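You operate a simulated robot arm through the tools that you are given. There is no shell and no other tool. Be economical: measure what you need, move in short steps, check, and stop when the job is done.

You run a simulated robot arm. Do the job below in one go: nothing can be reset, and whatever is moved stays where it is left.

TASK
Push the hand cream aside and dust there with the orange cloth.
Fine: the tub goes a hand's length toward the bed; the cloth ends in the drawer's bay by the grille; shut the drawer.

The check looks at the end state, three seconds after you hand in, the way a careful person would. Anything else that was tipped, shoved, dropped, spilled or broken makes it a failure. Flat cloth is picked up by pressing the open fingertips on it (5 to 10 N) and closing them slowly along it; thin cloth reads only 2 to 8 mm in the jaws.

THE ROBOT
A 7-joint arm with a two-finger parallel gripper, fixed in place. Base frame: the origin is at the foot of the arm, x ahead of it, y to its left, z up. Lengths are in mm, angles in degrees, forces in N, time in s.
With the tool pointing down near the work surface it reaches from about 320 to 780 mm from the base axis. Its first joint turns from -166.0 to 166.0 degrees. Payload 3.91 kg.
The TCP is the grasp point between the finger pads, 30 mm short of the fingertips. In the tool frame z runs along the fingers and y along their closing line. The gripper opens to 110 mm. The fingers are 20 mm wide and 10 mm thick; the gripper's body (48 by 112 mm) begins 55 mm behind the TCP.
Orientation is that of the tool frame in the base frame, as a unit quaternion [x, y, z, w]. With the fingers straight down and closing along the base's y, the tool's x points along the base's -x, its y along +y and its z along -z.

THE INTERFACE
- The arm moves only by the tool drive_tool. Its argument "commands" is a list of rows, each an object (a shift or turn left out is 0, a gripper value left out holds the last) with "fingers": the gripper command, from -1 (shut) to 1 (fully open), values between in proportion; "slide": the shift along the tool's x, y, z in units of 250 mm (1.0 is 250 mm), a list of three; "rotation": the turn, a rotation vector about the tool's x, y, z in units of 120 degrees (1.0 is 120 degrees), a list of three. In form: [{"fingers": fingers, "slide": [tx, ty, tz], "rotation": [ax, ay, az]}, ...]. A call has 1 to 10 rows; each row is the pose to reach, as a shift and turn from the pose commanded when the call began, along the tool's axes at that moment. A call with a number of a shift or a turn outside -1 to 1 is refused whole. Each row takes 0.2 s and may step no farther than 50 mm and 8.6 degrees from the row before; otherwise, or with a gripper value out of range, the whole call is refused. A pose out of reach is approached as far as the arm can. The call stops where the force on the tool passes 40 N (or 10 N more than at its start, if that is more) or the arm is blocked; 0.2 s more then pass. Each finger travels about 153 mm/s and halts on what it meets, pressing with about 40 N; the grip force reading is that of the motor and also rises with nothing between the fingers. The clock runs only during rows and for 0.2 s after the last one: add rows that repeat a pose to give the fingers time. The reply holds the time, the measured pose of the TCP, the force on the tool along the base axes, the opening and the grip force, in the units named above and with some noise, and new pictures: "views" is both (left out), scene, wrist or none.
- Cameras (640 x 400 px; columns grow to the right, rows downward): "scene" is fixed at [49.8, -651.1, 1441.3]; the picture's right is [0.91, -0.41, 0.00], its down [-0.21, -0.47, -0.86] and it looks along [0.35, 0.78, -0.52] (base axes); focal length 334 px, centre (320, 200). "wrist" rides on the gripper at [-36, 0, -57] in the tool frame; the picture's right is [0.00, -1.00, 0.00], its down [0.97, 0.00, -0.24] and it looks along [0.24, 0.00, 0.97] (tool axes); focal length 218 px, centre (320, 200). There is no depth. A picture from a camera that has moved, and an enlarged one, comes with that camera's place and axes in the base frame and with its lens.
- raise_lower(by): slides the trunk up (or, below 0, down) by that many mm; the arm rides with it, the base frame stays. It gives what a move gives, with no picture.
- inspect(camera, box): a new picture of the part [left, top, right, bottom] of that camera's present view, enlarged. The clock stands still meanwhile.
- job_done(): hands the job in; it is judged then, once.

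Go step by step. Nothing tells you positions but the pictures and the camera data: compare them with the known pose of the tool, close in by small moves and look again before you grip or let go. The budget is 120 turns and 150 pictures, counting those below and the enlarged ones. Unless the task says otherwise, let go and move clear before handing in, and close with one line.

The tools are called after "Request:" as name(argument=value, ...) on one line, values as JSON. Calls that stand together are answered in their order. drive_tool: Moves the arm, as the interface text tells. Its arguments: {"type":"object","properties":{"commands":{"type":"array"},"views":{"type":"string","enum":["both","scene","wrist","none"]}},"required":["commands"]} The other tools are called the same way: raise_lower (by) slides the trunk up or down; inspect (camera, box) takes an enlarged picture of a part of a camera's view; job_done () hands the job in.

At the start:

```text
time: 0.0
tcp_pos: [478.6, 293.4, 970.6]
ee_rot: [0.0, 1.0, 0.0, 0.001]
force: [-0.6, 0.0, 0.3]
gripper_width: 110.0
finger_force: 0.1
trunk travel left (down, up): [-525.0, 85.0]
```

scene: 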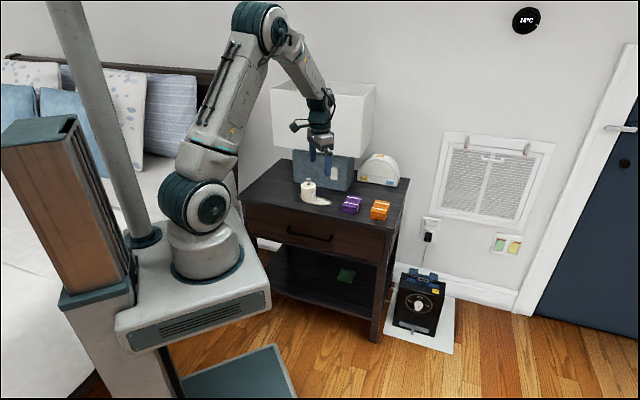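
wrist: 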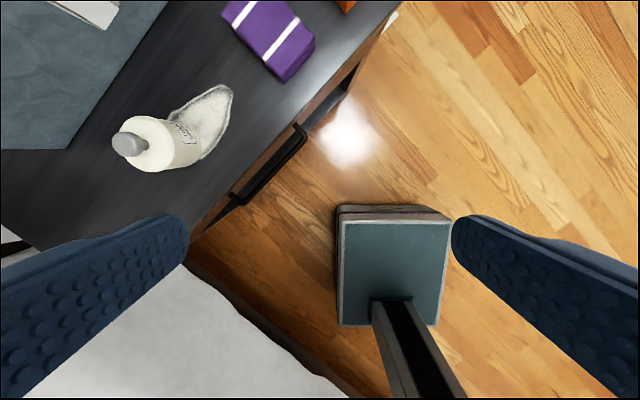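

I see a nightstand with a bottle/tub, a dusty patch, purple and orange boxes, a drawer, and a lower shelf with something green. I'll take closer looks before moving.

Request:
inspect(camera="scene", box=[230, 130, 430, 255])

Request:
inspect(camera="scene", box=[230, 230, 470, 380])

Request:
inspect(camera="wrist", box=[0, 0, 400, 250])

```text
3.20 times, centred on (330, 192) of scene
camera zoom: at [49.8, -651.1, 1441.3], right [0.91, -0.41, 0.0], down [-0.21, -0.47, -0.86], along [0.35, 0.78, -0.52], focal length 1070 px, centre (288, 224)
```

zoom: 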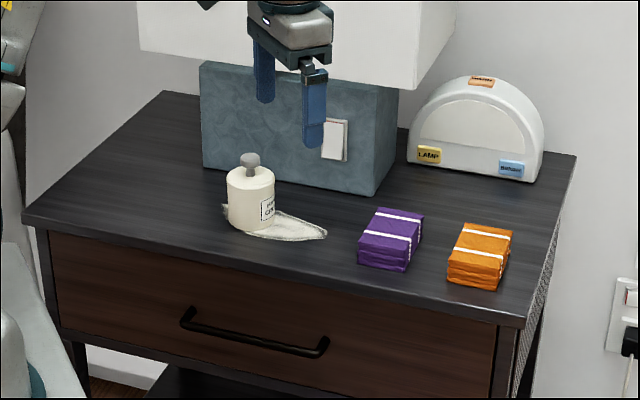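

```text
2.67 times, centred on (350, 305) of scene
camera zoom: at [49.8, -651.1, 1441.3], right [0.91, -0.41, 0.0], down [-0.21, -0.47, -0.86], along [0.35, 0.78, -0.52], focal length 892 px, centre (240, -80)
```

zoom: 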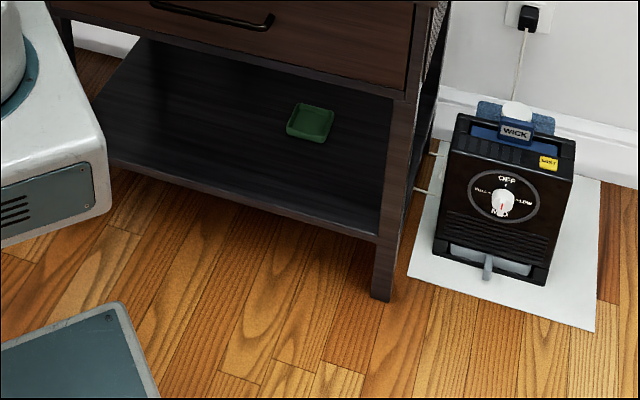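

```text
1.60 times, centred on (200, 125) of wrist
camera zoom: at [514.4, 293.0, 1027.5], right [0.0, -1.0, 0.0], down [-0.97, 0.0, 0.24], along [-0.24, 0.0, -0.97], focal length 349 px, centre (512, 320)
```

zoom: 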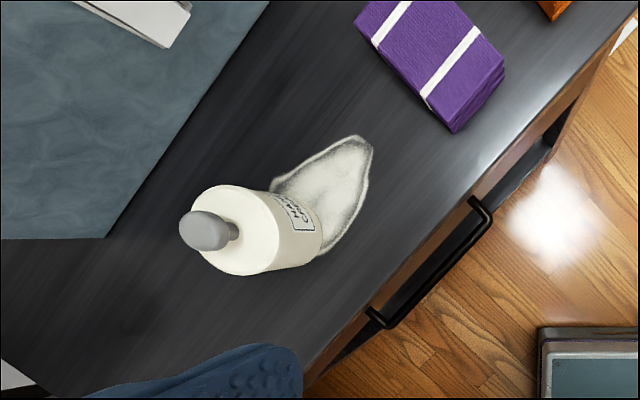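

The nightstand is turned about 45° to the base. The front edge runs from (231,611) to (708,148), with the bed at its left end and the grille at its right. The tub is near (505,483), the orange folded cloth near (735,283), and the drawer handle near (455,353,622). I'll turn the tool square to the nightstand and look closer.

Request:
drive_tool(commands=[{"fingers": 1, "slide": [0.019, 0.071, 0.02], "rotation": [0, 0, -0.063]}, {"slide": [0.038, 0.142, 0.04], "rotation": [0, 0, -0.127]}, {"slide": [0.057, 0.213, 0.06], "rotation": [0, 0, -0.19]}, {"slide": [0.076, 0.284, 0.08], "rotation": [0, 0, -0.253]}, {"slide": [0.095, 0.355, 0.1], "rotation": [0, 0, -0.317]}, {"slide": [0.114, 0.426, 0.12], "rotation": [0, 0, -0.38]}, {"slide": [0.114, 0.426, 0.12], "rotation": [0, 0, -0.38]}])

```text
time: 1.6
tcp_pos: [449.4, 400.6, 940.6]
ee_rot: [-0.388, 0.921, 0.001, 0.0]
force: [0.1, -0.3, -0.2]
gripper_width: 110.1
finger_force: 0.1
trunk travel left (down, up): [-525.0, 85.0]
camera wrist: at [474.2, 426.3, 997.0], right [0.72, -0.7, 0.0], down [-0.68, -0.69, 0.24], along [-0.17, -0.17, -0.97], focal length 218 px, centre (320, 200)
```

scene: 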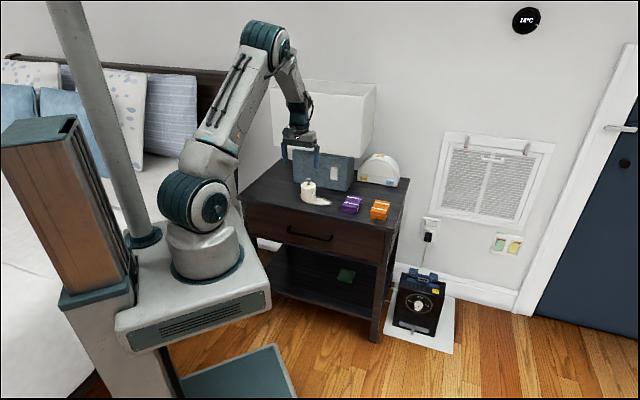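
wrist: 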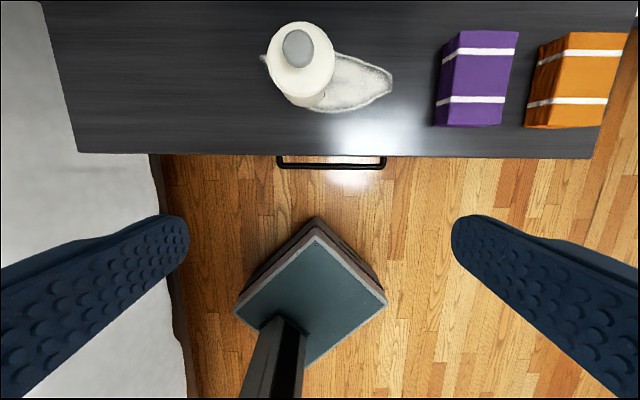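

The view is now square with the furniture: bed to the left, orange cloth to the right. The lampshade may overhang the working area, so I'll tilt the tool forward to look under it and keep the wrist back from it.

Request:
drive_tool(commands=[{"rotation": [0, -0.067, 0]}, {"rotation": [0, -0.133, 0]}, {"rotation": [0, -0.2, 0]}, {"rotation": [0, -0.267, 0]}, {"rotation": [0, -0.333, 0]}, {"rotation": [0, -0.333, 0]}])

```text
time: 3.0
tcp_pos: [449.9, 399.6, 941.3]
ee_rot: [-0.364, 0.866, 0.133, 0.316]
force: [1.4, -0.5, -0.4]
gripper_width: 109.9
finger_force: 0.0
trunk travel left (down, up): [-525.0, 85.0]
camera wrist: at [443.3, 392.8, 1007.4], right [0.71, -0.7, 0.0], down [-0.63, -0.64, -0.44], along [0.31, 0.31, -0.9], focal length 218 px, centre (320, 200)
```

scene: 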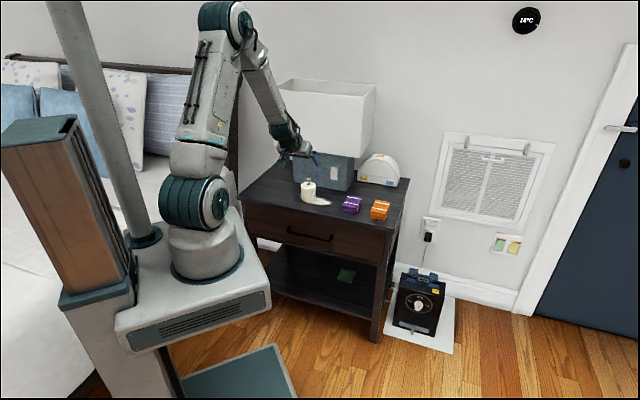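
wrist: 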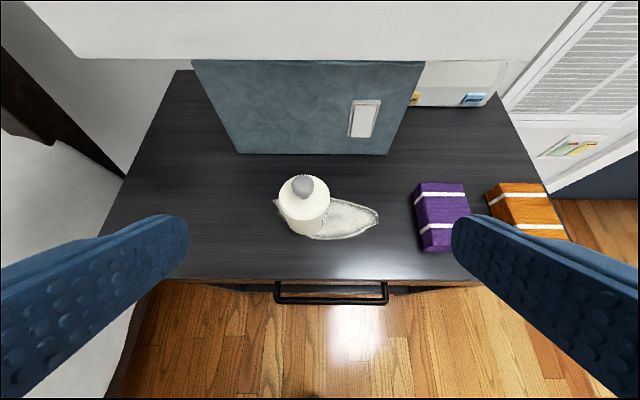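

From both views, the tub centre is at about 712 mm along the depth axis and 20 along the front, and the lampshade front is at about 775 with its underside near z 895. I'll keep the 40° tilt and come down straddling the tub, stopping partway to check.

Request:
drive_tool(commands=[{"slide": [0.03, 0.02, 0.13]}, {"slide": [0.06, 0.04, 0.26]}, {"slide": [0.09, 0.055, 0.4]}, {"slide": [0.12, 0.068, 0.53]}, {"slide": [0.12, 0.068, 0.53]}])

```text
time: 4.2
tcp_pos: [481.9, 454.8, 820.2]
ee_rot: [-0.364, 0.866, 0.132, 0.316]
force: [0.2, -0.2, 0.3]
gripper_width: 110.0
finger_force: 0.1
trunk travel left (down, up): [-525.0, 85.0]
camera wrist: at [475.5, 448.3, 886.3], right [0.71, -0.7, 0.0], down [-0.63, -0.64, -0.44], along [0.31, 0.31, -0.9], focal length 218 px, centre (320, 200)
```

scene: 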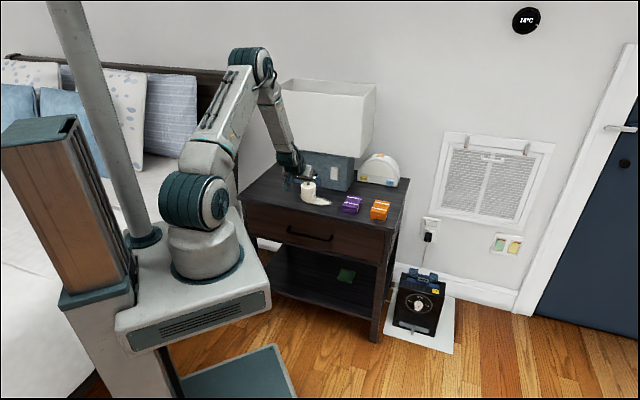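
wrist: 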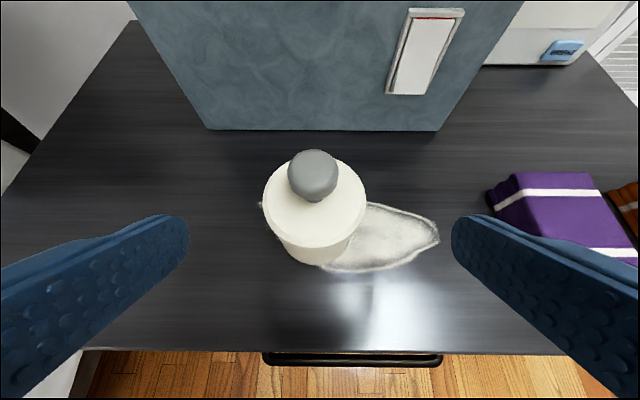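

The tub sits centred between the open fingers. I'll go down the rest of the way and bring the fingers in loosely around it.

Request:
drive_tool(commands=[{"slide": [0.015, 0.004, 0.105]}, {"slide": [0.03, 0.008, 0.21]}, {"slide": [0.046, 0.01, 0.316]}, {"slide": [0.046, 0.01, 0.316]}, {"fingers": 0.4, "slide": [0.046, 0.01, 0.316]}, {"fingers": 0.25, "slide": [0.046, 0.01, 0.316]}])

```text
time: 5.6
tcp_pos: [510.6, 486.5, 752.0]
ee_rot: [-0.364, 0.866, 0.132, 0.315]
force: [-0.5, 0.1, 0.4]
gripper_width: 68.8
finger_force: 0.3
trunk travel left (down, up): [-525.0, 85.0]
camera wrist: at [503.7, 480.1, 818.5], right [0.71, -0.7, 0.0], down [-0.63, -0.64, -0.44], along [0.31, 0.31, -0.9], focal length 218 px, centre (320, 200)
```

scene: 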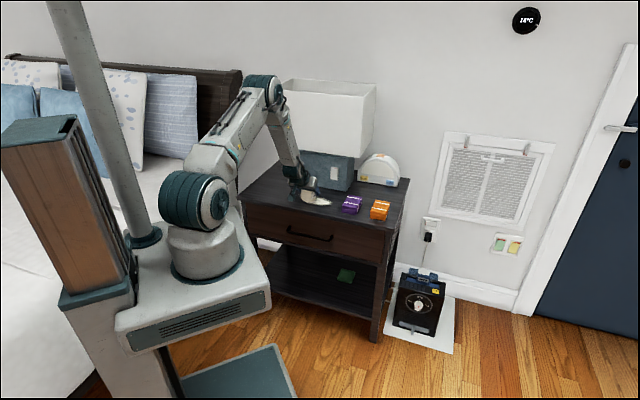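
wrist: 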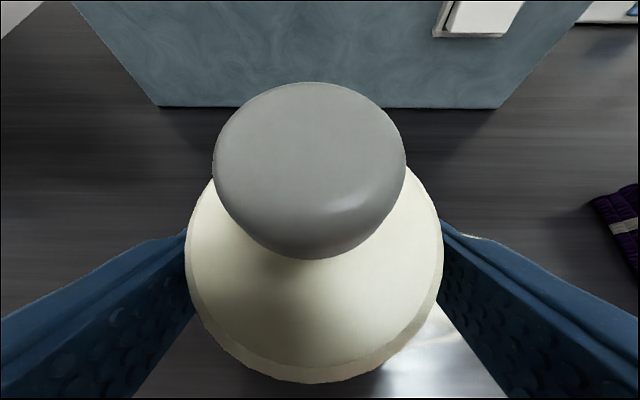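

The fingers cage the tub loosely at 69 mm. I'll slide it about 180 mm toward the bed.

Request:
drive_tool(commands=[{"slide": [0, 0.05, 0]}, {"slide": [0, 0.13, 0]}, {"slide": [0, 0.22, 0]}, {"slide": [0, 0.31, 0]}, {"slide": [0, 0.4, 0]}, {"slide": [0, 0.49, 0]}, {"slide": [0, 0.58, 0]}, {"slide": [0, 0.66, 0]}, {"slide": [0, 0.71, 0]}, {"slide": [0, 0.73, 0]}])

```text
time: 7.8
tcp_pos: [380.2, 616.6, 750.6]
ee_rot: [-0.364, 0.866, 0.133, 0.315]
force: [-1.4, 0.3, -0.6]
gripper_width: 68.6
finger_force: 0.1
trunk travel left (down, up): [-525.0, 85.0]
camera wrist: at [373.1, 608.9, 817.4], right [0.71, -0.7, 0.0], down [-0.63, -0.64, -0.44], along [0.31, 0.31, -0.9], focal length 218 px, centre (320, 200)
```

scene: 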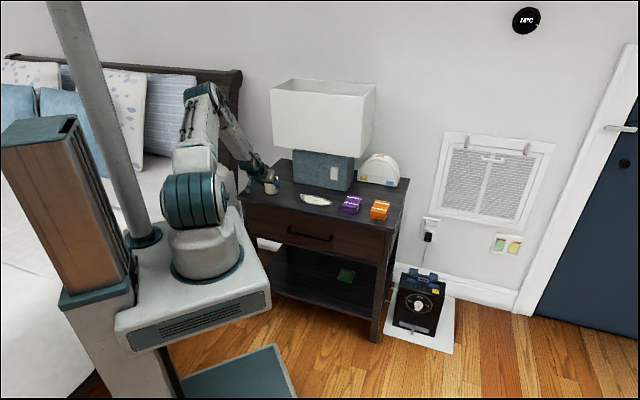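
wrist: 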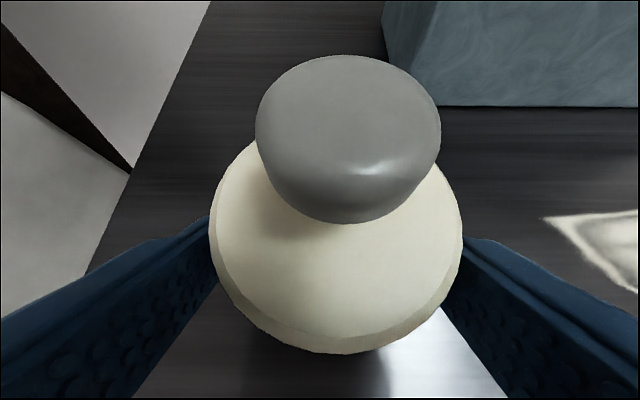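

The tub now stands about 180 mm nearer the bed and the dust patch is clear. I'll open the fingers, back away along the tool axis, and then go look at the drawer handle.

Request:
drive_tool(commands=[{"fingers": 0.7}, {"fingers": 1}, {"slide": [0, 0, -0.1]}, {"slide": [0, 0, -0.22]}, {"slide": [0, 0, -0.36]}, {"slide": [0, -0.15, -0.48]}, {"slide": [0, -0.33, -0.52]}, {"slide": [0, -0.51, -0.56]}, {"slide": [0, -0.69, -0.6]}, {"slide": [0, -0.86, -0.64]}])

```text
time: 10.0
tcp_pos: [462.0, 389.3, 875.4]
ee_rot: [-0.363, 0.867, 0.131, 0.315]
force: [-0.3, -0.2, -0.3]
gripper_width: 109.9
finger_force: 0.1
trunk travel left (down, up): [-525.0, 85.0]
camera wrist: at [455.6, 382.5, 942.8], right [0.71, -0.7, 0.0], down [-0.63, -0.64, -0.44], along [0.31, 0.31, -0.9], focal length 218 px, centre (320, 200)
```

scene: 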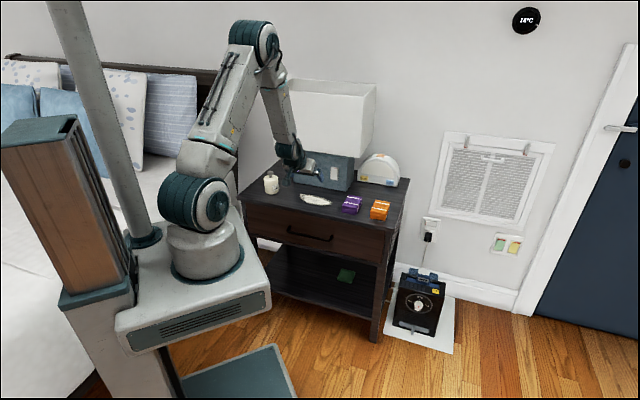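
wrist: 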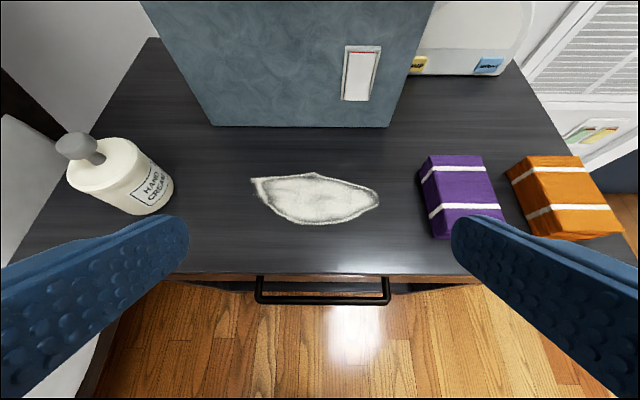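

The tub stands upright clear of the patch. Next I'll bring the tool back and down in front of the drawer, tilting it further, so I can locate the handle.

Request:
drive_tool(commands=[{"slide": [0.13, 0, 0.0], "rotation": [0, -0.04, 0]}, {"slide": [0.26, 0, 0.03], "rotation": [0, -0.08, 0]}, {"slide": [0.4, 0, 0.06], "rotation": [0, -0.12, 0]}, {"slide": [0.54, 0, 0.09], "rotation": [0, -0.167, 0]}, {"slide": [0.67, 0, 0.116], "rotation": [0, -0.208, 0]}, {"slide": [0.67, 0, 0.116], "rotation": [0, -0.208, 0]}])

```text
time: 11.4
tcp_pos: [385.1, 314.6, 745.3]
ee_rot: [-0.327, 0.778, 0.208, 0.495]
force: [1.5, -0.3, -0.2]
gripper_width: 109.8
finger_force: 0.1
trunk travel left (down, up): [-525.0, 85.0]
camera wrist: at [359.6, 288.0, 802.5], right [0.71, -0.7, 0.0], down [-0.44, -0.45, -0.78], along [0.54, 0.56, -0.63], focal length 218 px, centre (320, 200)
```

scene: 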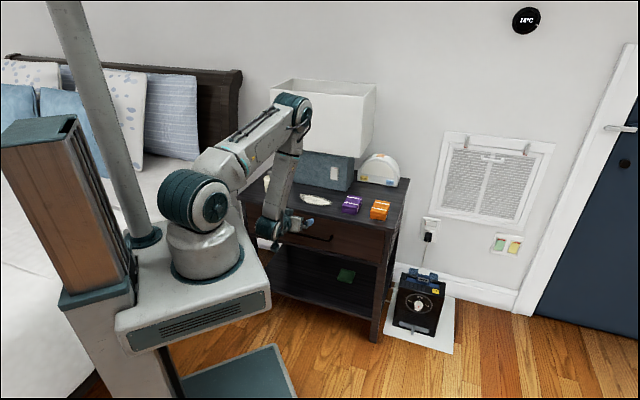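
wrist: 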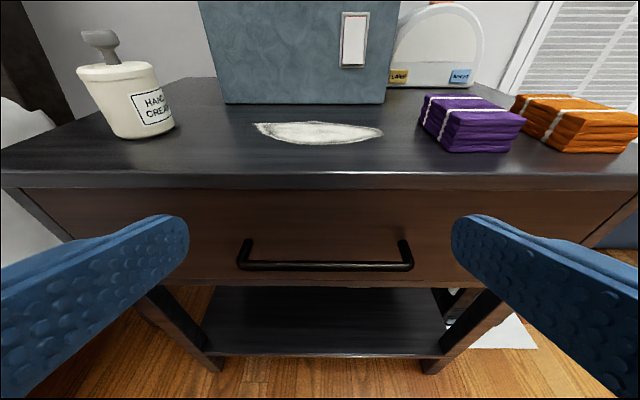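

The handle bar is at about D 600, z 599, spanning R −37 to 152, and the drawer face is at about D 630. I'll roll the gripper 90° so it closes over the bar and move to a pre-grasp pose.

Request:
drive_tool(commands=[{"fingers": 0.5, "slide": [0.035, 0, 0.03], "rotation": [0, 0, 0.07]}, {"fingers": 0, "slide": [0.07, 0, 0.06], "rotation": [0, 0, 0.14]}, {"fingers": -0.2, "slide": [0.105, 0, 0.09], "rotation": [0, 0, 0.21]}, {"slide": [0.14, -0.01, 0.12], "rotation": [0, 0, 0.28]}, {"slide": [0.175, -0.01, 0.15], "rotation": [0, 0, 0.35]}, {"slide": [0.21, -0.02, 0.18], "rotation": [0, 0, 0.42]}, {"slide": [0.245, -0.02, 0.21], "rotation": [0, 0, 0.49]}, {"slide": [0.28, -0.024, 0.24], "rotation": [0, 0, 0.56]}, {"slide": [0.315, -0.024, 0.27], "rotation": [0, 0, 0.63]}, {"slide": [0.348, -0.024, 0.302], "rotation": [0, 0, 0.7]}], views="none")

Request:
drive_tool(commands=[{"rotation": [0, 0, 0.05]}, {"rotation": [0, 0, 0.05]}])

```text
time: 13.6
tcp_pos: [411.0, 331.6, 634.9]
ee_rot: [0.279, 0.796, 0.486, 0.228]
force: [0.6, 0.2, 0.1]
gripper_width: 43.8
finger_force: 0.1
trunk travel left (down, up): [-525.0, 85.0]
```

```text
time: 14.2
tcp_pos: [409.5, 332.3, 635.3]
ee_rot: [0.32, 0.781, 0.496, 0.202]
force: [0.0, -0.8, 0.1]
gripper_width: 44.2
finger_force: 0.2
trunk travel left (down, up): [-525.0, 85.0]
camera wrist: at [399.4, 269.9, 658.7], right [-0.3, -0.3, -0.91], down [-0.84, 0.52, 0.1], along [0.44, 0.8, -0.41], focal length 218 px, centre (320, 200)
```

scene: 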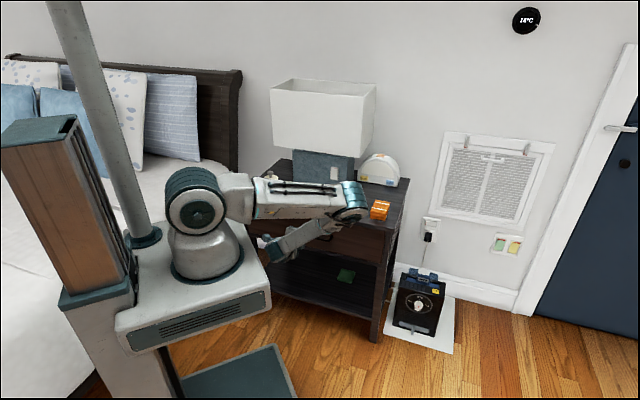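
wrist: 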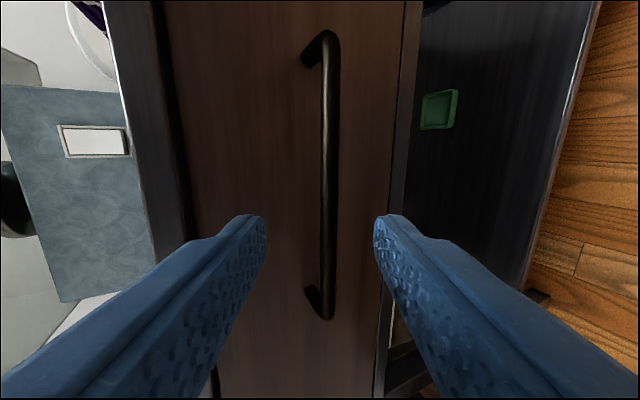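

The bar is nearly centred between the fingers. I'll advance along the tool axis and close on it.

Request:
drive_tool(commands=[{"slide": [0, -0.008, 0.09]}, {"slide": [0, -0.016, 0.18]}, {"slide": [0, -0.016, 0.25]}, {"slide": [0, -0.016, 0.25]}, {"fingers": -0.6, "slide": [0, -0.016, 0.25]}, {"fingers": -1, "slide": [0, -0.016, 0.25]}, {"fingers": -1, "slide": [0, -0.016, 0.25]}])

```text
time: 15.8
tcp_pos: [448.7, 370.2, 603.1]
ee_rot: [0.319, 0.781, 0.497, 0.203]
force: [-0.4, -0.9, -6.8]
gripper_width: 11.7
finger_force: 45.2
trunk travel left (down, up): [-525.0, 85.0]
camera wrist: at [437.5, 307.1, 627.3], right [-0.3, -0.3, -0.9], down [-0.85, 0.52, 0.1], along [0.44, 0.8, -0.41], focal length 218 px, centre (320, 200)
```

scene: 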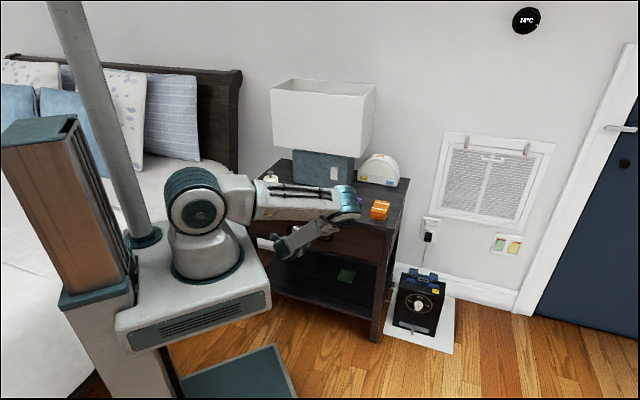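
wrist: 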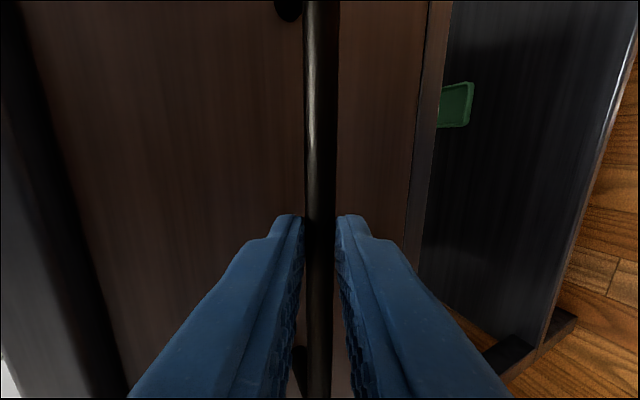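

The bar is gripped at 11.7 mm. I'll pull the drawer straight out in small steps.

Request:
drive_tool(commands=[{"slide": [0, -0.017, -0.036]}, {"slide": [0, -0.034, -0.072]}, {"slide": [0, -0.051, -0.109]}, {"slide": [0, -0.068, -0.145]}, {"slide": [0, -0.085, -0.181]}, {"slide": [0, -0.101, -0.217]}, {"slide": [0, -0.118, -0.254]}, {"slide": [0, -0.135, -0.29]}, {"slide": [0, -0.152, -0.326]}, {"slide": [0, -0.169, -0.362]}])

```text
time: 18.0
tcp_pos: [377.1, 298.8, 603.6]
ee_rot: [0.319, 0.782, 0.496, 0.203]
force: [-3.3, 0.6, -9.1]
gripper_width: 11.7
finger_force: 45.1
trunk travel left (down, up): [-525.0, 85.0]
camera wrist: at [366.7, 236.3, 627.3], right [-0.3, -0.3, -0.91], down [-0.85, 0.52, 0.1], along [0.44, 0.8, -0.41], focal length 218 px, centre (320, 200)
```

scene: 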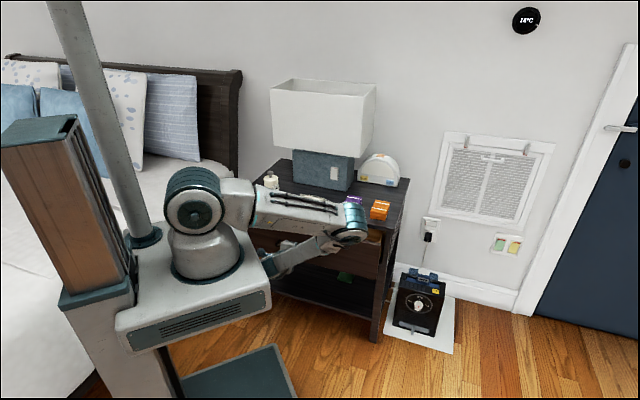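
wrist: 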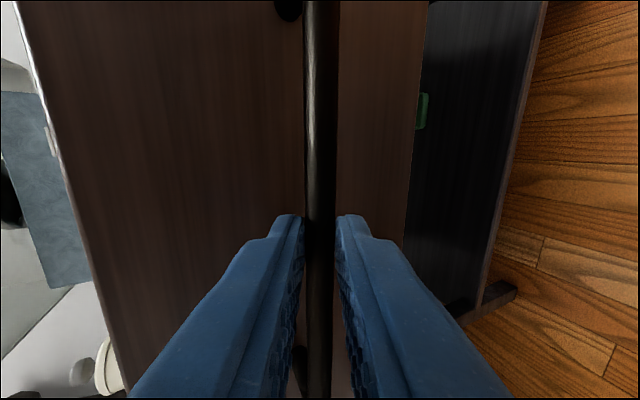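

The drawer came out 100 mm with no trouble. Before pulling further, I'll check how close the wrist is to the platform and look at the drawer.

Request:
inspect(camera="scene", box=[220, 170, 420, 295])

```text
3.20 times, centred on (320, 232) of scene
camera zoom: at [49.8, -651.1, 1441.3], right [0.91, -0.41, 0.0], down [-0.21, -0.47, -0.86], along [0.35, 0.78, -0.52], focal length 1070 px, centre (320, 96)
```

zoom: 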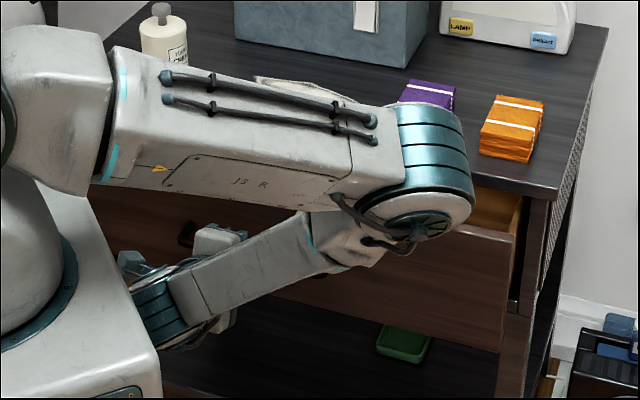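

The wrist is close to the platform, so I won't pull further this way. I'll release, lift clear and turn the tool vertical, then hook the drawer front from inside.

Request:
drive_tool(commands=[{"fingers": -0.6}, {"fingers": -0.3}, {"slide": [0, 0, -0.06]}, {"slide": [0, 0, -0.12]}, {"slide": [0, 0.07, -0.16], "rotation": [0.05, 0, 0]}, {"slide": [0, 0.19, -0.21], "rotation": [0.115, 0, 0]}, {"slide": [0, 0.32, -0.27], "rotation": [0.18, 0, 0]}, {"slide": [0, 0.46, -0.33], "rotation": [0.25, 0, 0]}, {"slide": [0, 0.6, -0.4], "rotation": [0.32, 0, 0]}, {"slide": [0, 0.74, -0.46], "rotation": [0.39, 0, 0]}], views="none")

Request:
drive_tool(commands=[{"rotation": [0.07, 0, 0]}, {"rotation": [0.12, 0, 0]}, {"rotation": [0.152, 0, 0]}, {"rotation": [0.152, 0, 0]}])

```text
time: 20.2
tcp_pos: [358.8, 281.0, 819.0]
ee_rot: [0.371, 0.915, 0.146, 0.059]
force: [-0.4, 0.2, -0.4]
gripper_width: 38.6
finger_force: 0.0
trunk travel left (down, up): [-525.0, 85.0]
```

```text
time: 21.2
tcp_pos: [359.8, 281.5, 821.2]
ee_rot: [0.378, 0.926, -0.002, -0.001]
force: [0.2, 0.6, -0.5]
gripper_width: 38.6
finger_force: 0.2
trunk travel left (down, up): [-525.0, 85.0]
camera wrist: at [385.3, 255.9, 877.3], right [-0.7, -0.71, 0.0], down [-0.69, 0.68, 0.24], along [-0.17, 0.17, -0.97], focal length 218 px, centre (320, 200)
```

scene: 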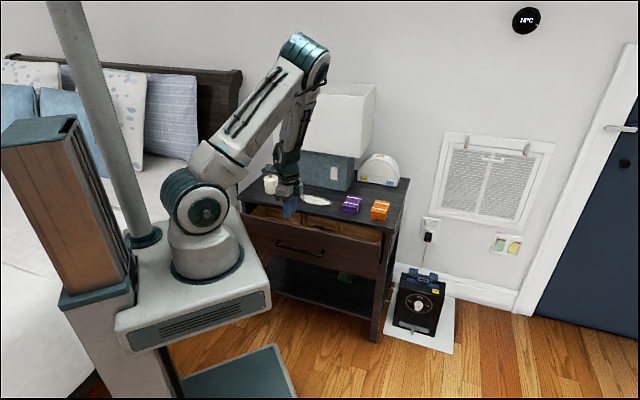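
wrist: 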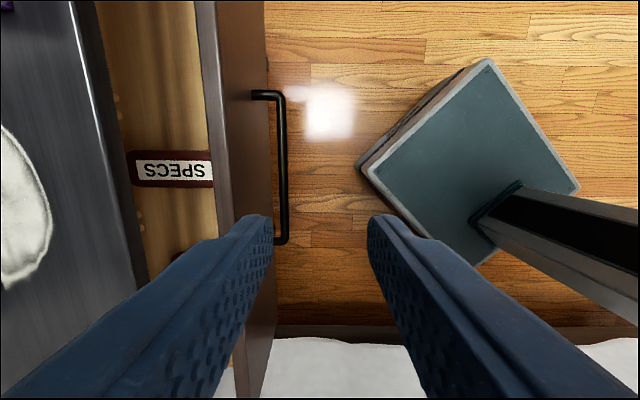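

The drawer is 100 mm open and I can see a "SPECS" label inside. I'll zoom in to see how the bays are laid out.

Request:
inspect(camera="scene", box=[235, 165, 415, 278])

Request:
inspect(camera="wrist", box=[60, 0, 300, 400])

```text
3.54 times, centred on (325, 222) of scene
camera zoom: at [49.8, -651.1, 1441.3], right [0.91, -0.41, 0.0], down [-0.21, -0.47, -0.86], along [0.35, 0.78, -0.52], focal length 1184 px, centre (302, 124)
```

zoom: 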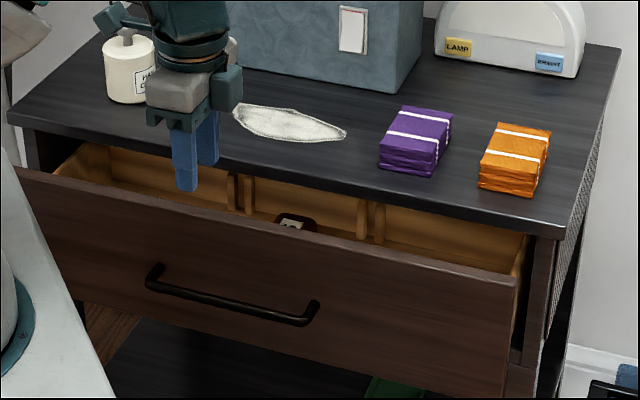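

```text
1.00 times, centred on (180, 200) of wrist
camera zoom: at [385.3, 255.9, 877.3], right [-0.7, -0.71, 0.0], down [-0.69, 0.68, 0.24], along [-0.17, 0.17, -0.97], focal length 218 px, centre (460, 200)
```

zoom: 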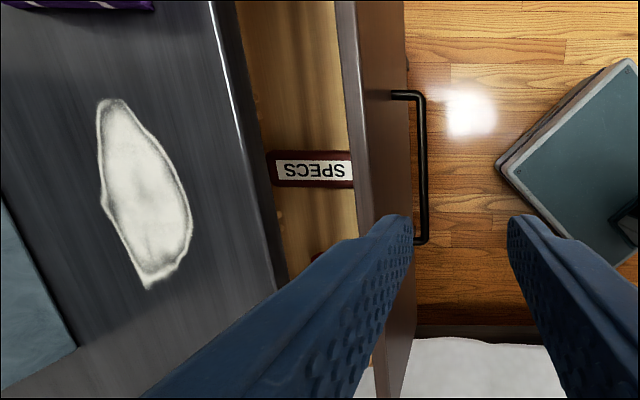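

The drawer has three bays across: left, a middle one with the specs case, and the right one nearest the grille. I'll move over the drawer-front edge so I can grip it and pull the drawer further.

Request:
drive_tool(commands=[{"slide": [-0.04, 0.08, 0]}, {"slide": [-0.08, 0.16, 0]}, {"slide": [-0.12, 0.24, 0]}, {"slide": [-0.16, 0.31, 0]}, {"slide": [-0.19, 0.372, 0]}, {"slide": [-0.19, 0.372, 0.12]}, {"slide": [-0.19, 0.372, 0.24]}, {"slide": [-0.19, 0.372, 0.24]}])

```text
time: 23.0
tcp_pos: [460.9, 314.0, 760.9]
ee_rot: [0.378, 0.926, -0.001, 0.0]
force: [-0.6, 0.2, 0.2]
gripper_width: 38.8
finger_force: 0.1
trunk travel left (down, up): [-525.0, 85.0]
camera wrist: at [485.5, 288.3, 817.0], right [-0.7, -0.71, 0.0], down [-0.69, 0.68, 0.24], along [-0.17, 0.17, -0.97], focal length 218 px, centre (320, 200)
```

scene: 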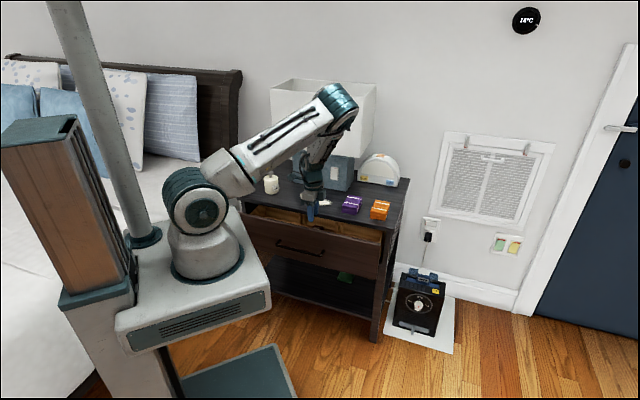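
wrist: 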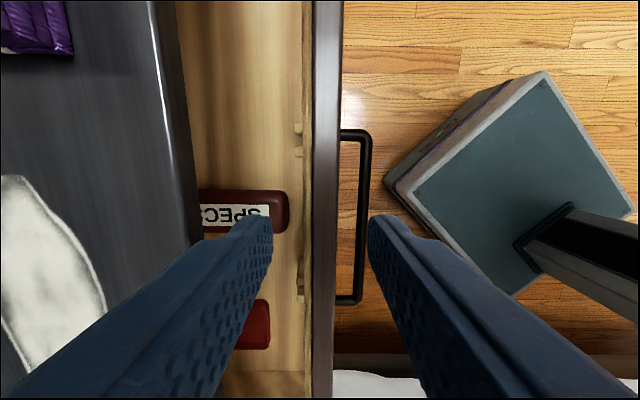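

The panel top is centred between the fingers and is about 24 mm thick with its lining. I'll lower the tool to straddle it and close.

Request:
drive_tool(commands=[{"fingers": -0.18, "slide": [0, -0.004, 0.08]}, {"slide": [0, -0.006, 0.16]}, {"slide": [0, -0.006, 0.23]}, {"slide": [0, -0.006, 0.29]}, {"slide": [0, -0.006, 0.29]}, {"fingers": -0.6, "slide": [0, -0.006, 0.29]}, {"fingers": -1, "slide": [0, -0.006, 0.29]}, {"fingers": -1, "slide": [0, -0.006, 0.29]}])

```text
time: 24.8
tcp_pos: [458.6, 313.5, 688.1]
ee_rot: [0.379, 0.925, -0.002, 0.0]
force: [-2.0, 0.6, -3.1]
gripper_width: 17.8
finger_force: 45.4
trunk travel left (down, up): [-525.0, 85.0]
camera wrist: at [483.6, 287.2, 744.4], right [-0.7, -0.71, 0.0], down [-0.69, 0.68, 0.24], along [-0.17, 0.17, -0.97], focal length 218 px, centre (320, 200)
```

scene: 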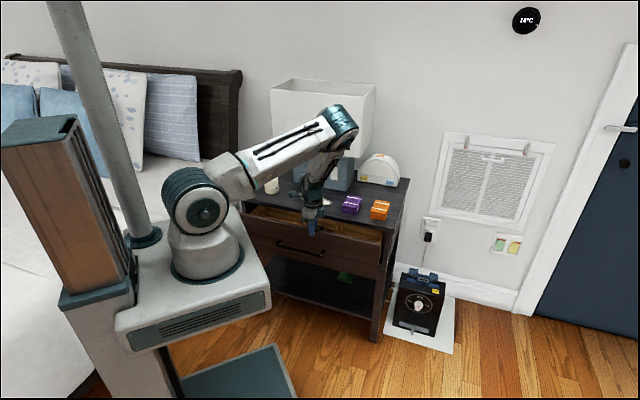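
wrist: 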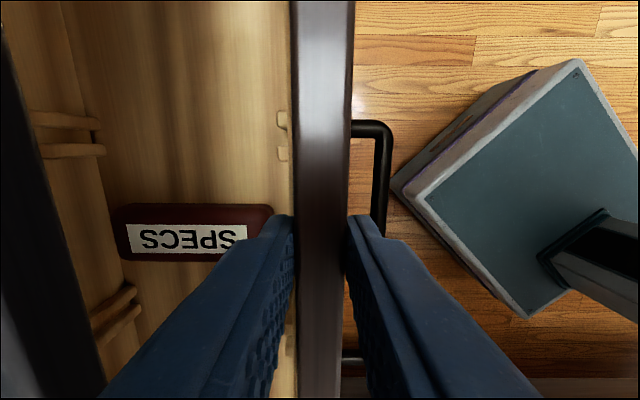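

The drawer-front panel is gripped. I'll pull the drawer out a further 80 mm with the tool vertical.

Request:
drive_tool(commands=[{"slide": [0, -0.03, 0]}, {"slide": [0, -0.07, 0]}, {"slide": [0, -0.11, 0]}, {"slide": [0, -0.15, 0]}, {"slide": [0, -0.19, 0]}, {"slide": [0, -0.23, 0]}, {"slide": [0, -0.27, 0]}, {"slide": [0, -0.3, 0]}, {"slide": [0, -0.32, 0]}, {"slide": [0, -0.32, 0]}])

```text
time: 27.0
tcp_pos: [402.5, 258.2, 688.0]
ee_rot: [0.378, 0.926, -0.002, 0.0]
force: [-2.4, 2.7, -14.5]
gripper_width: 17.7
finger_force: 44.5
trunk travel left (down, up): [-525.0, 85.0]
camera wrist: at [428.1, 231.7, 744.5], right [-0.7, -0.71, 0.0], down [-0.69, 0.68, 0.24], along [-0.17, 0.17, -0.97], focal length 218 px, centre (320, 200)
```

scene: 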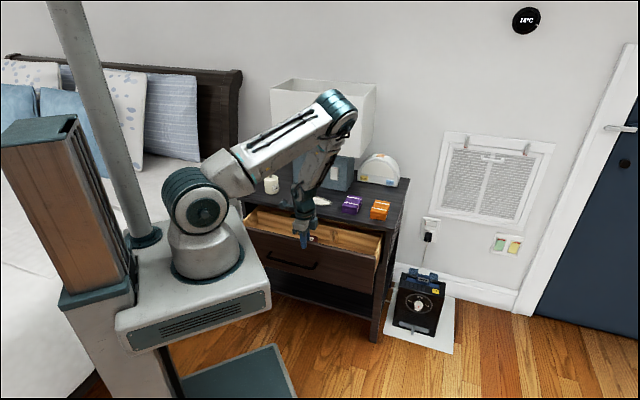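
wrist: 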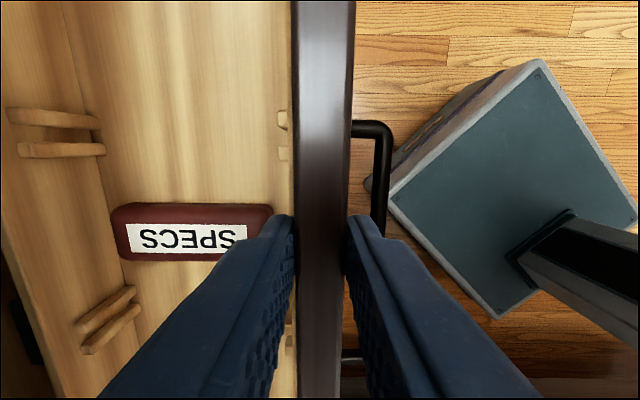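

The drawer is out about 180 mm, enough to reach the bays. I'll release the panel, lift, and turn the gripper back so it closes along the front direction.

Request:
drive_tool(commands=[{"fingers": -0.6}, {"fingers": -0.4}, {"slide": [0, 0, -0.15]}, {"slide": [0, 0, -0.35]}, {"slide": [0, 0, -0.55], "rotation": [0, 0, -0.07]}, {"slide": [-0.07, 0, -0.65], "rotation": [0, 0, -0.14]}, {"slide": [-0.17, 0, -0.75], "rotation": [0, 0, -0.21]}, {"slide": [-0.27, 0, -0.8], "rotation": [0, 0, -0.28]}, {"slide": [-0.37, 0, -0.8], "rotation": [0, 0, -0.35]}, {"slide": [-0.47, 0, -0.8], "rotation": [0, 0, -0.42]}], views="none")

Request:
drive_tool(commands=[{"fingers": 0, "rotation": [0, 0, -0.066]}, {"fingers": 0.5, "rotation": [0, 0, -0.132]}, {"fingers": 0.8, "rotation": [0, 0, -0.198]}, {"rotation": [0, 0, -0.264]}, {"rotation": [0, 0, -0.33]}, {"rotation": [0, 0, -0.33]}])

```text
time: 29.2
tcp_pos: [487.1, 174.0, 886.5]
ee_rot: [-0.053, 0.999, -0.001, -0.001]
force: [-0.9, -0.9, -1.0]
gripper_width: 33.1
finger_force: 0.1
trunk travel left (down, up): [-525.0, 85.0]
```

```text
time: 30.6
tcp_pos: [487.0, 175.2, 887.8]
ee_rot: [-0.388, 0.922, 0.0, 0.0]
force: [0.2, 1.5, 0.1]
gripper_width: 98.8
finger_force: 0.1
trunk travel left (down, up): [-525.0, 85.0]
camera wrist: at [511.6, 199.6, 944.8], right [0.72, -0.7, 0.0], down [-0.68, -0.69, 0.24], along [-0.17, -0.17, -0.97], focal length 218 px, centre (320, 200)
```

scene: 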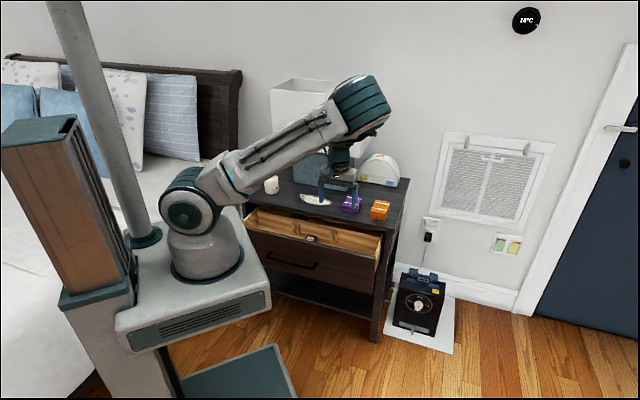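
wrist: 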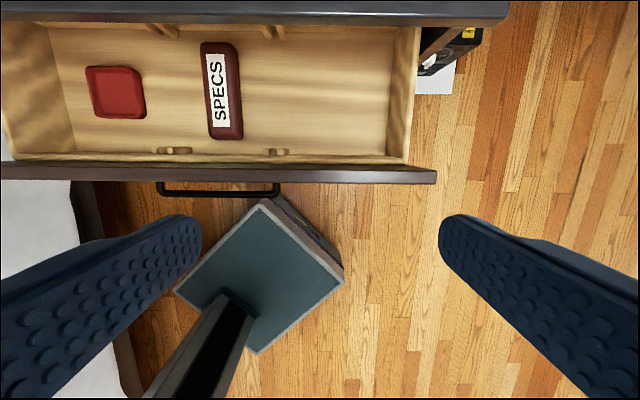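

All three bays are visible now: a red tin on the left, the specs case in the middle, and an empty right bay near the grille centred at about R 255, D 545. Next I'll move to the orange cloth with a 30° forward tilt.

Request:
drive_tool(commands=[{"fingers": 1, "slide": [-0.1, -0.08, 0], "rotation": [0, -0.05, 0]}, {"slide": [-0.2, -0.16, 0], "rotation": [0, -0.1, 0]}, {"slide": [-0.3, -0.24, 0], "rotation": [0, -0.15, 0]}, {"slide": [-0.4, -0.32, 0], "rotation": [0, -0.2, 0]}, {"slide": [-0.48, -0.38, 0], "rotation": [0, -0.25, 0]}, {"slide": [-0.48, -0.38, 0], "rotation": [0, -0.25, 0]}])

```text
time: 32.0
tcp_pos: [639.2, 192.1, 885.0]
ee_rot: [-0.374, 0.891, 0.1, 0.238]
force: [-0.4, -0.3, 0.0]
gripper_width: 110.0
finger_force: 0.1
trunk travel left (down, up): [-525.0, 85.0]
camera wrist: at [640.2, 193.8, 952.9], right [0.71, -0.7, 0.0], down [-0.67, -0.69, -0.28], along [0.19, 0.2, -0.96], focal length 218 px, centre (320, 200)
```

scene: 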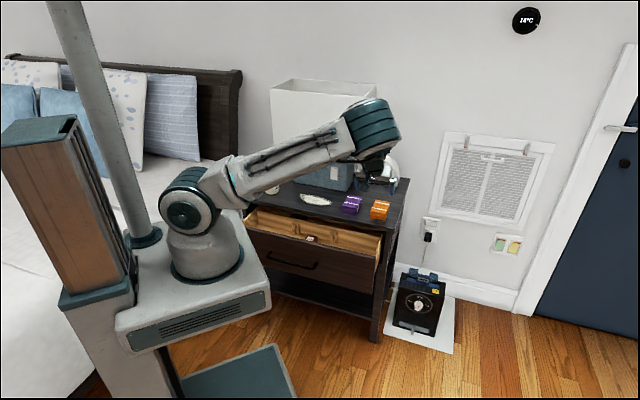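
wrist: 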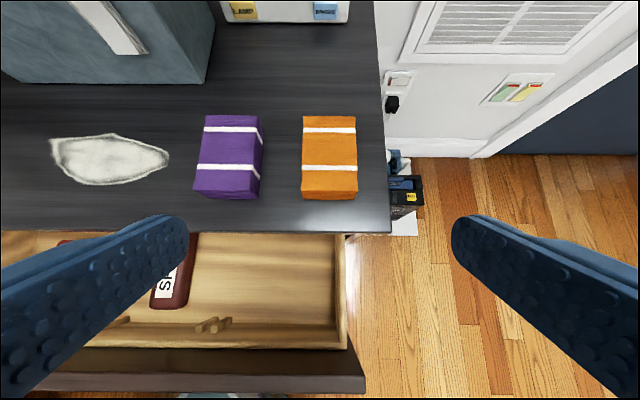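

The orange cloth is about 58 × 88 mm, centred at R 329, D 706, with its top near z 738. I'll come down over it with a 90 mm opening, first partway.

Request:
drive_tool(commands=[{"fingers": 0.64, "slide": [-0.01, -0.01, 0.11]}, {"slide": [-0.03, -0.02, 0.22]}, {"slide": [-0.05, -0.035, 0.34]}, {"slide": [-0.068, -0.044, 0.46]}, {"slide": [-0.068, -0.044, 0.46]}])

```text
time: 33.2
tcp_pos: [698.7, 236.4, 796.6]
ee_rot: [-0.374, 0.891, 0.1, 0.238]
force: [0.7, -0.3, 0.2]
gripper_width: 90.2
finger_force: 0.1
trunk travel left (down, up): [-525.0, 85.0]
camera wrist: at [699.0, 238.0, 863.8], right [0.71, -0.7, 0.0], down [-0.67, -0.69, -0.28], along [0.19, 0.2, -0.96], focal length 218 px, centre (320, 200)
```

scene: 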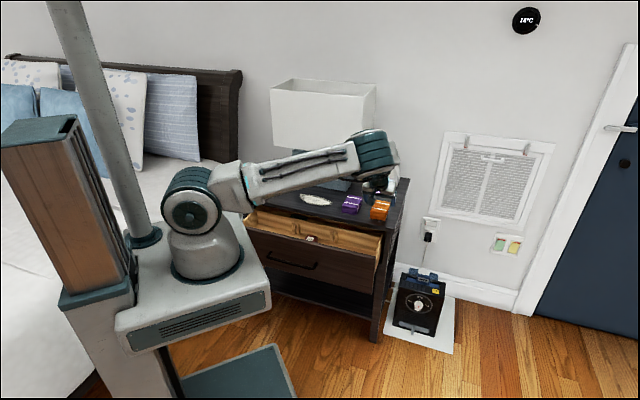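
wrist: 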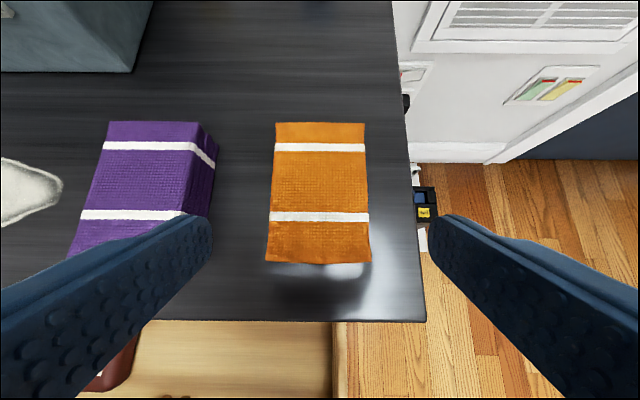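

It's well centred between the fingers. I'll go down the remaining 66 mm along the tool axis and close gently on the cloth.

Request:
drive_tool(commands=[{"slide": [0, 0, 0.09]}, {"slide": [0, 0, 0.18]}, {"slide": [0, 0, 0.23]}, {"slide": [0, 0, 0.264]}, {"slide": [0, 0, 0.264]}, {"fingers": 0.3, "slide": [0, 0, 0.264]}, {"fingers": 0.1, "slide": [0, 0, 0.264]}, {"fingers": 0, "slide": [0, 0, 0.264]}, {"fingers": -0.1, "slide": [0, 0, 0.264]}])

```text
time: 35.2
tcp_pos: [719.2, 260.8, 739.9]
ee_rot: [-0.374, 0.891, 0.1, 0.238]
force: [-0.5, 0.6, -0.2]
gripper_width: 61.1
finger_force: 40.0
trunk travel left (down, up): [-525.0, 85.0]
camera wrist: at [721.3, 262.0, 807.2], right [0.71, -0.7, 0.0], down [-0.67, -0.69, -0.28], along [0.19, 0.2, -0.96], focal length 218 px, centre (320, 200)
```

scene: 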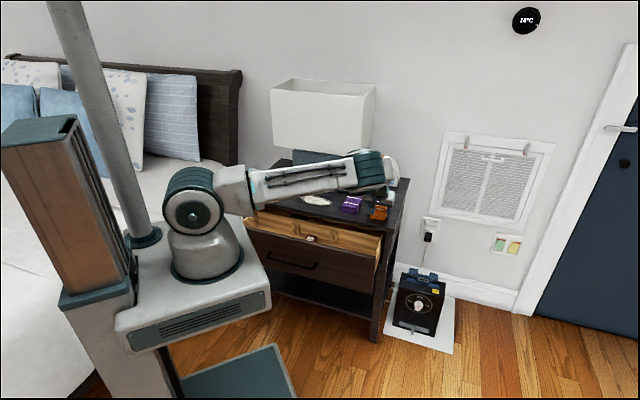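
wrist: 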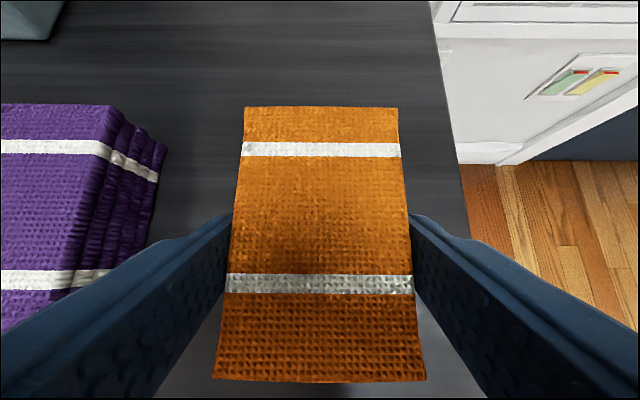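

The cloth is gripped at 61 mm. I'll lift it straight up and check that it comes along.

Request:
drive_tool(commands=[{"slide": [-0.03, 0, -0.05]}, {"slide": [-0.07, 0, -0.12]}, {"slide": [-0.11, 0, -0.19]}, {"slide": [-0.16, 0, -0.277]}, {"slide": [-0.16, 0, -0.277]}])

```text
time: 36.4
tcp_pos: [720.1, 260.5, 820.6]
ee_rot: [-0.374, 0.891, 0.1, 0.238]
force: [0.2, 0.7, -1.3]
gripper_width: 61.0
finger_force: 39.6
trunk travel left (down, up): [-525.0, 85.0]
camera wrist: at [721.5, 262.4, 886.2], right [0.71, -0.7, 0.0], down [-0.67, -0.69, -0.28], along [0.19, 0.2, -0.96], focal length 218 px, centre (320, 200)
```

scene: 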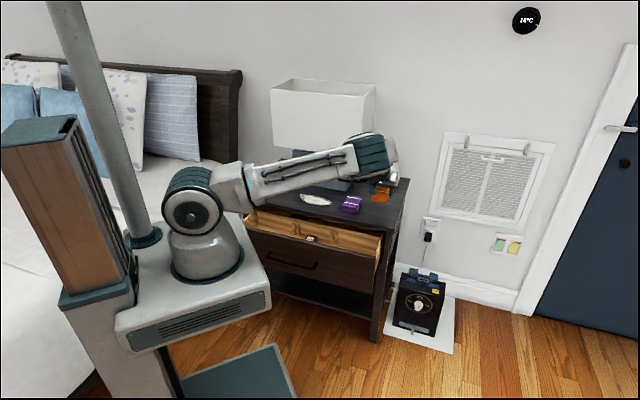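
wrist: 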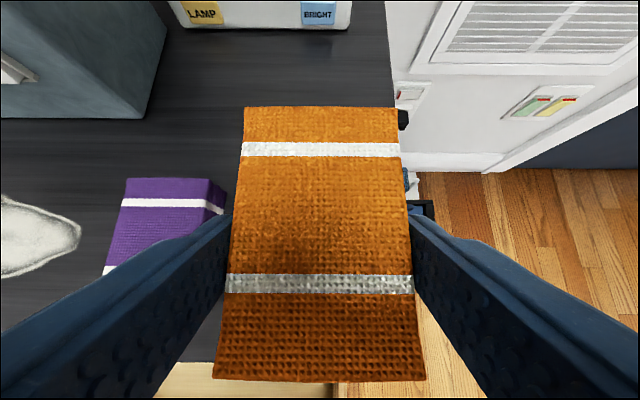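

The cloth is lifted cleanly. I'll carry it across to hover over the right part of the dust patch.

Request:
drive_tool(commands=[{"slide": [0, 0.06, 0]}, {"slide": [0, 0.15, 0]}, {"slide": [0, 0.25, 0]}, {"slide": [0, 0.35, 0]}, {"slide": [0, 0.45, 0]}, {"slide": [0, 0.55, 0]}, {"slide": [0, 0.65, 0]}, {"slide": [-0.007, 0.75, 0.004]}, {"slide": [-0.014, 0.83, 0.008]}, {"slide": [-0.014, 0.884, 0.008]}])

```text
time: 38.6
tcp_pos: [565.4, 417.9, 818.5]
ee_rot: [-0.374, 0.891, 0.099, 0.238]
force: [0.4, -0.1, -0.1]
gripper_width: 60.9
finger_force: 39.6
trunk travel left (down, up): [-525.0, 85.0]
camera wrist: at [566.6, 420.0, 885.1], right [0.71, -0.7, 0.0], down [-0.67, -0.69, -0.28], along [0.19, 0.2, -0.96], focal length 218 px, centre (320, 200)
```

scene: 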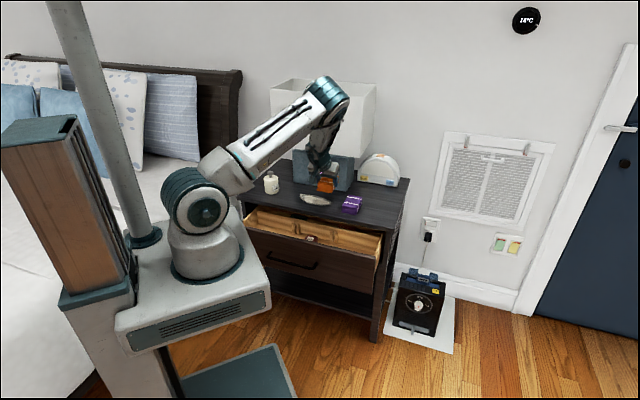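
wrist: 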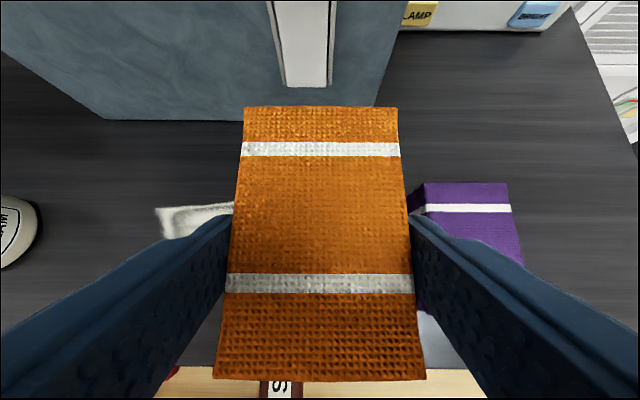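

I'm positioned with 24 mm clear of the purple stack. Now I'll lower the cloth onto the patch with light pressure.

Request:
drive_tool(commands=[{"slide": [0.04, 0, 0.07]}, {"slide": [0.08, 0, 0.14]}, {"slide": [0.12, 0, 0.2]}, {"slide": [0.145, 0, 0.25]}, {"slide": [0.152, 0, 0.265]}, {"slide": [0.157, 0, 0.273]}, {"slide": [0.157, 0, 0.273]}], views="none")

```text
time: 40.2
tcp_pos: [565.1, 418.5, 740.9]
ee_rot: [-0.374, 0.891, 0.1, 0.238]
force: [-0.2, 0.0, 0.9]
gripper_width: 61.0
finger_force: 40.2
trunk travel left (down, up): [-525.0, 85.0]
```

Request:
drive_tool(commands=[{"slide": [0.004, 0, 0.007]}, {"slide": [0.006, 0, 0.0105]}, {"slide": [0.006, 0, 0.0105]}], views="wrist")

```text
time: 41.0
tcp_pos: [565.2, 417.5, 739.8]
ee_rot: [-0.374, 0.89, 0.101, 0.24]
force: [-0.2, -0.6, 23.3]
gripper_width: 61.0
finger_force: 39.9
trunk travel left (down, up): [-525.0, 85.0]
camera wrist: at [565.8, 419.6, 807.0], right [0.71, -0.7, 0.0], down [-0.67, -0.69, -0.28], along [0.2, 0.2, -0.96], focal length 218 px, centre (320, 200)
```

wrist: 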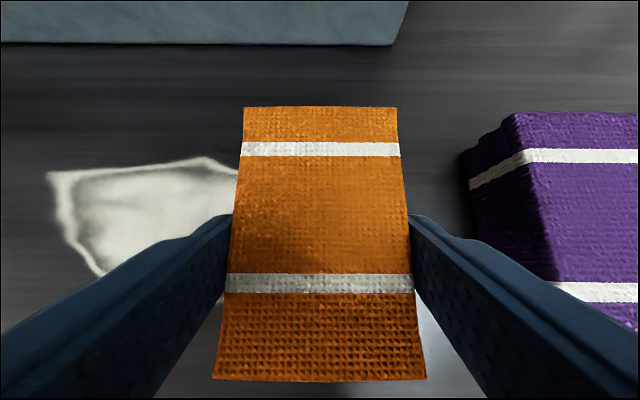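

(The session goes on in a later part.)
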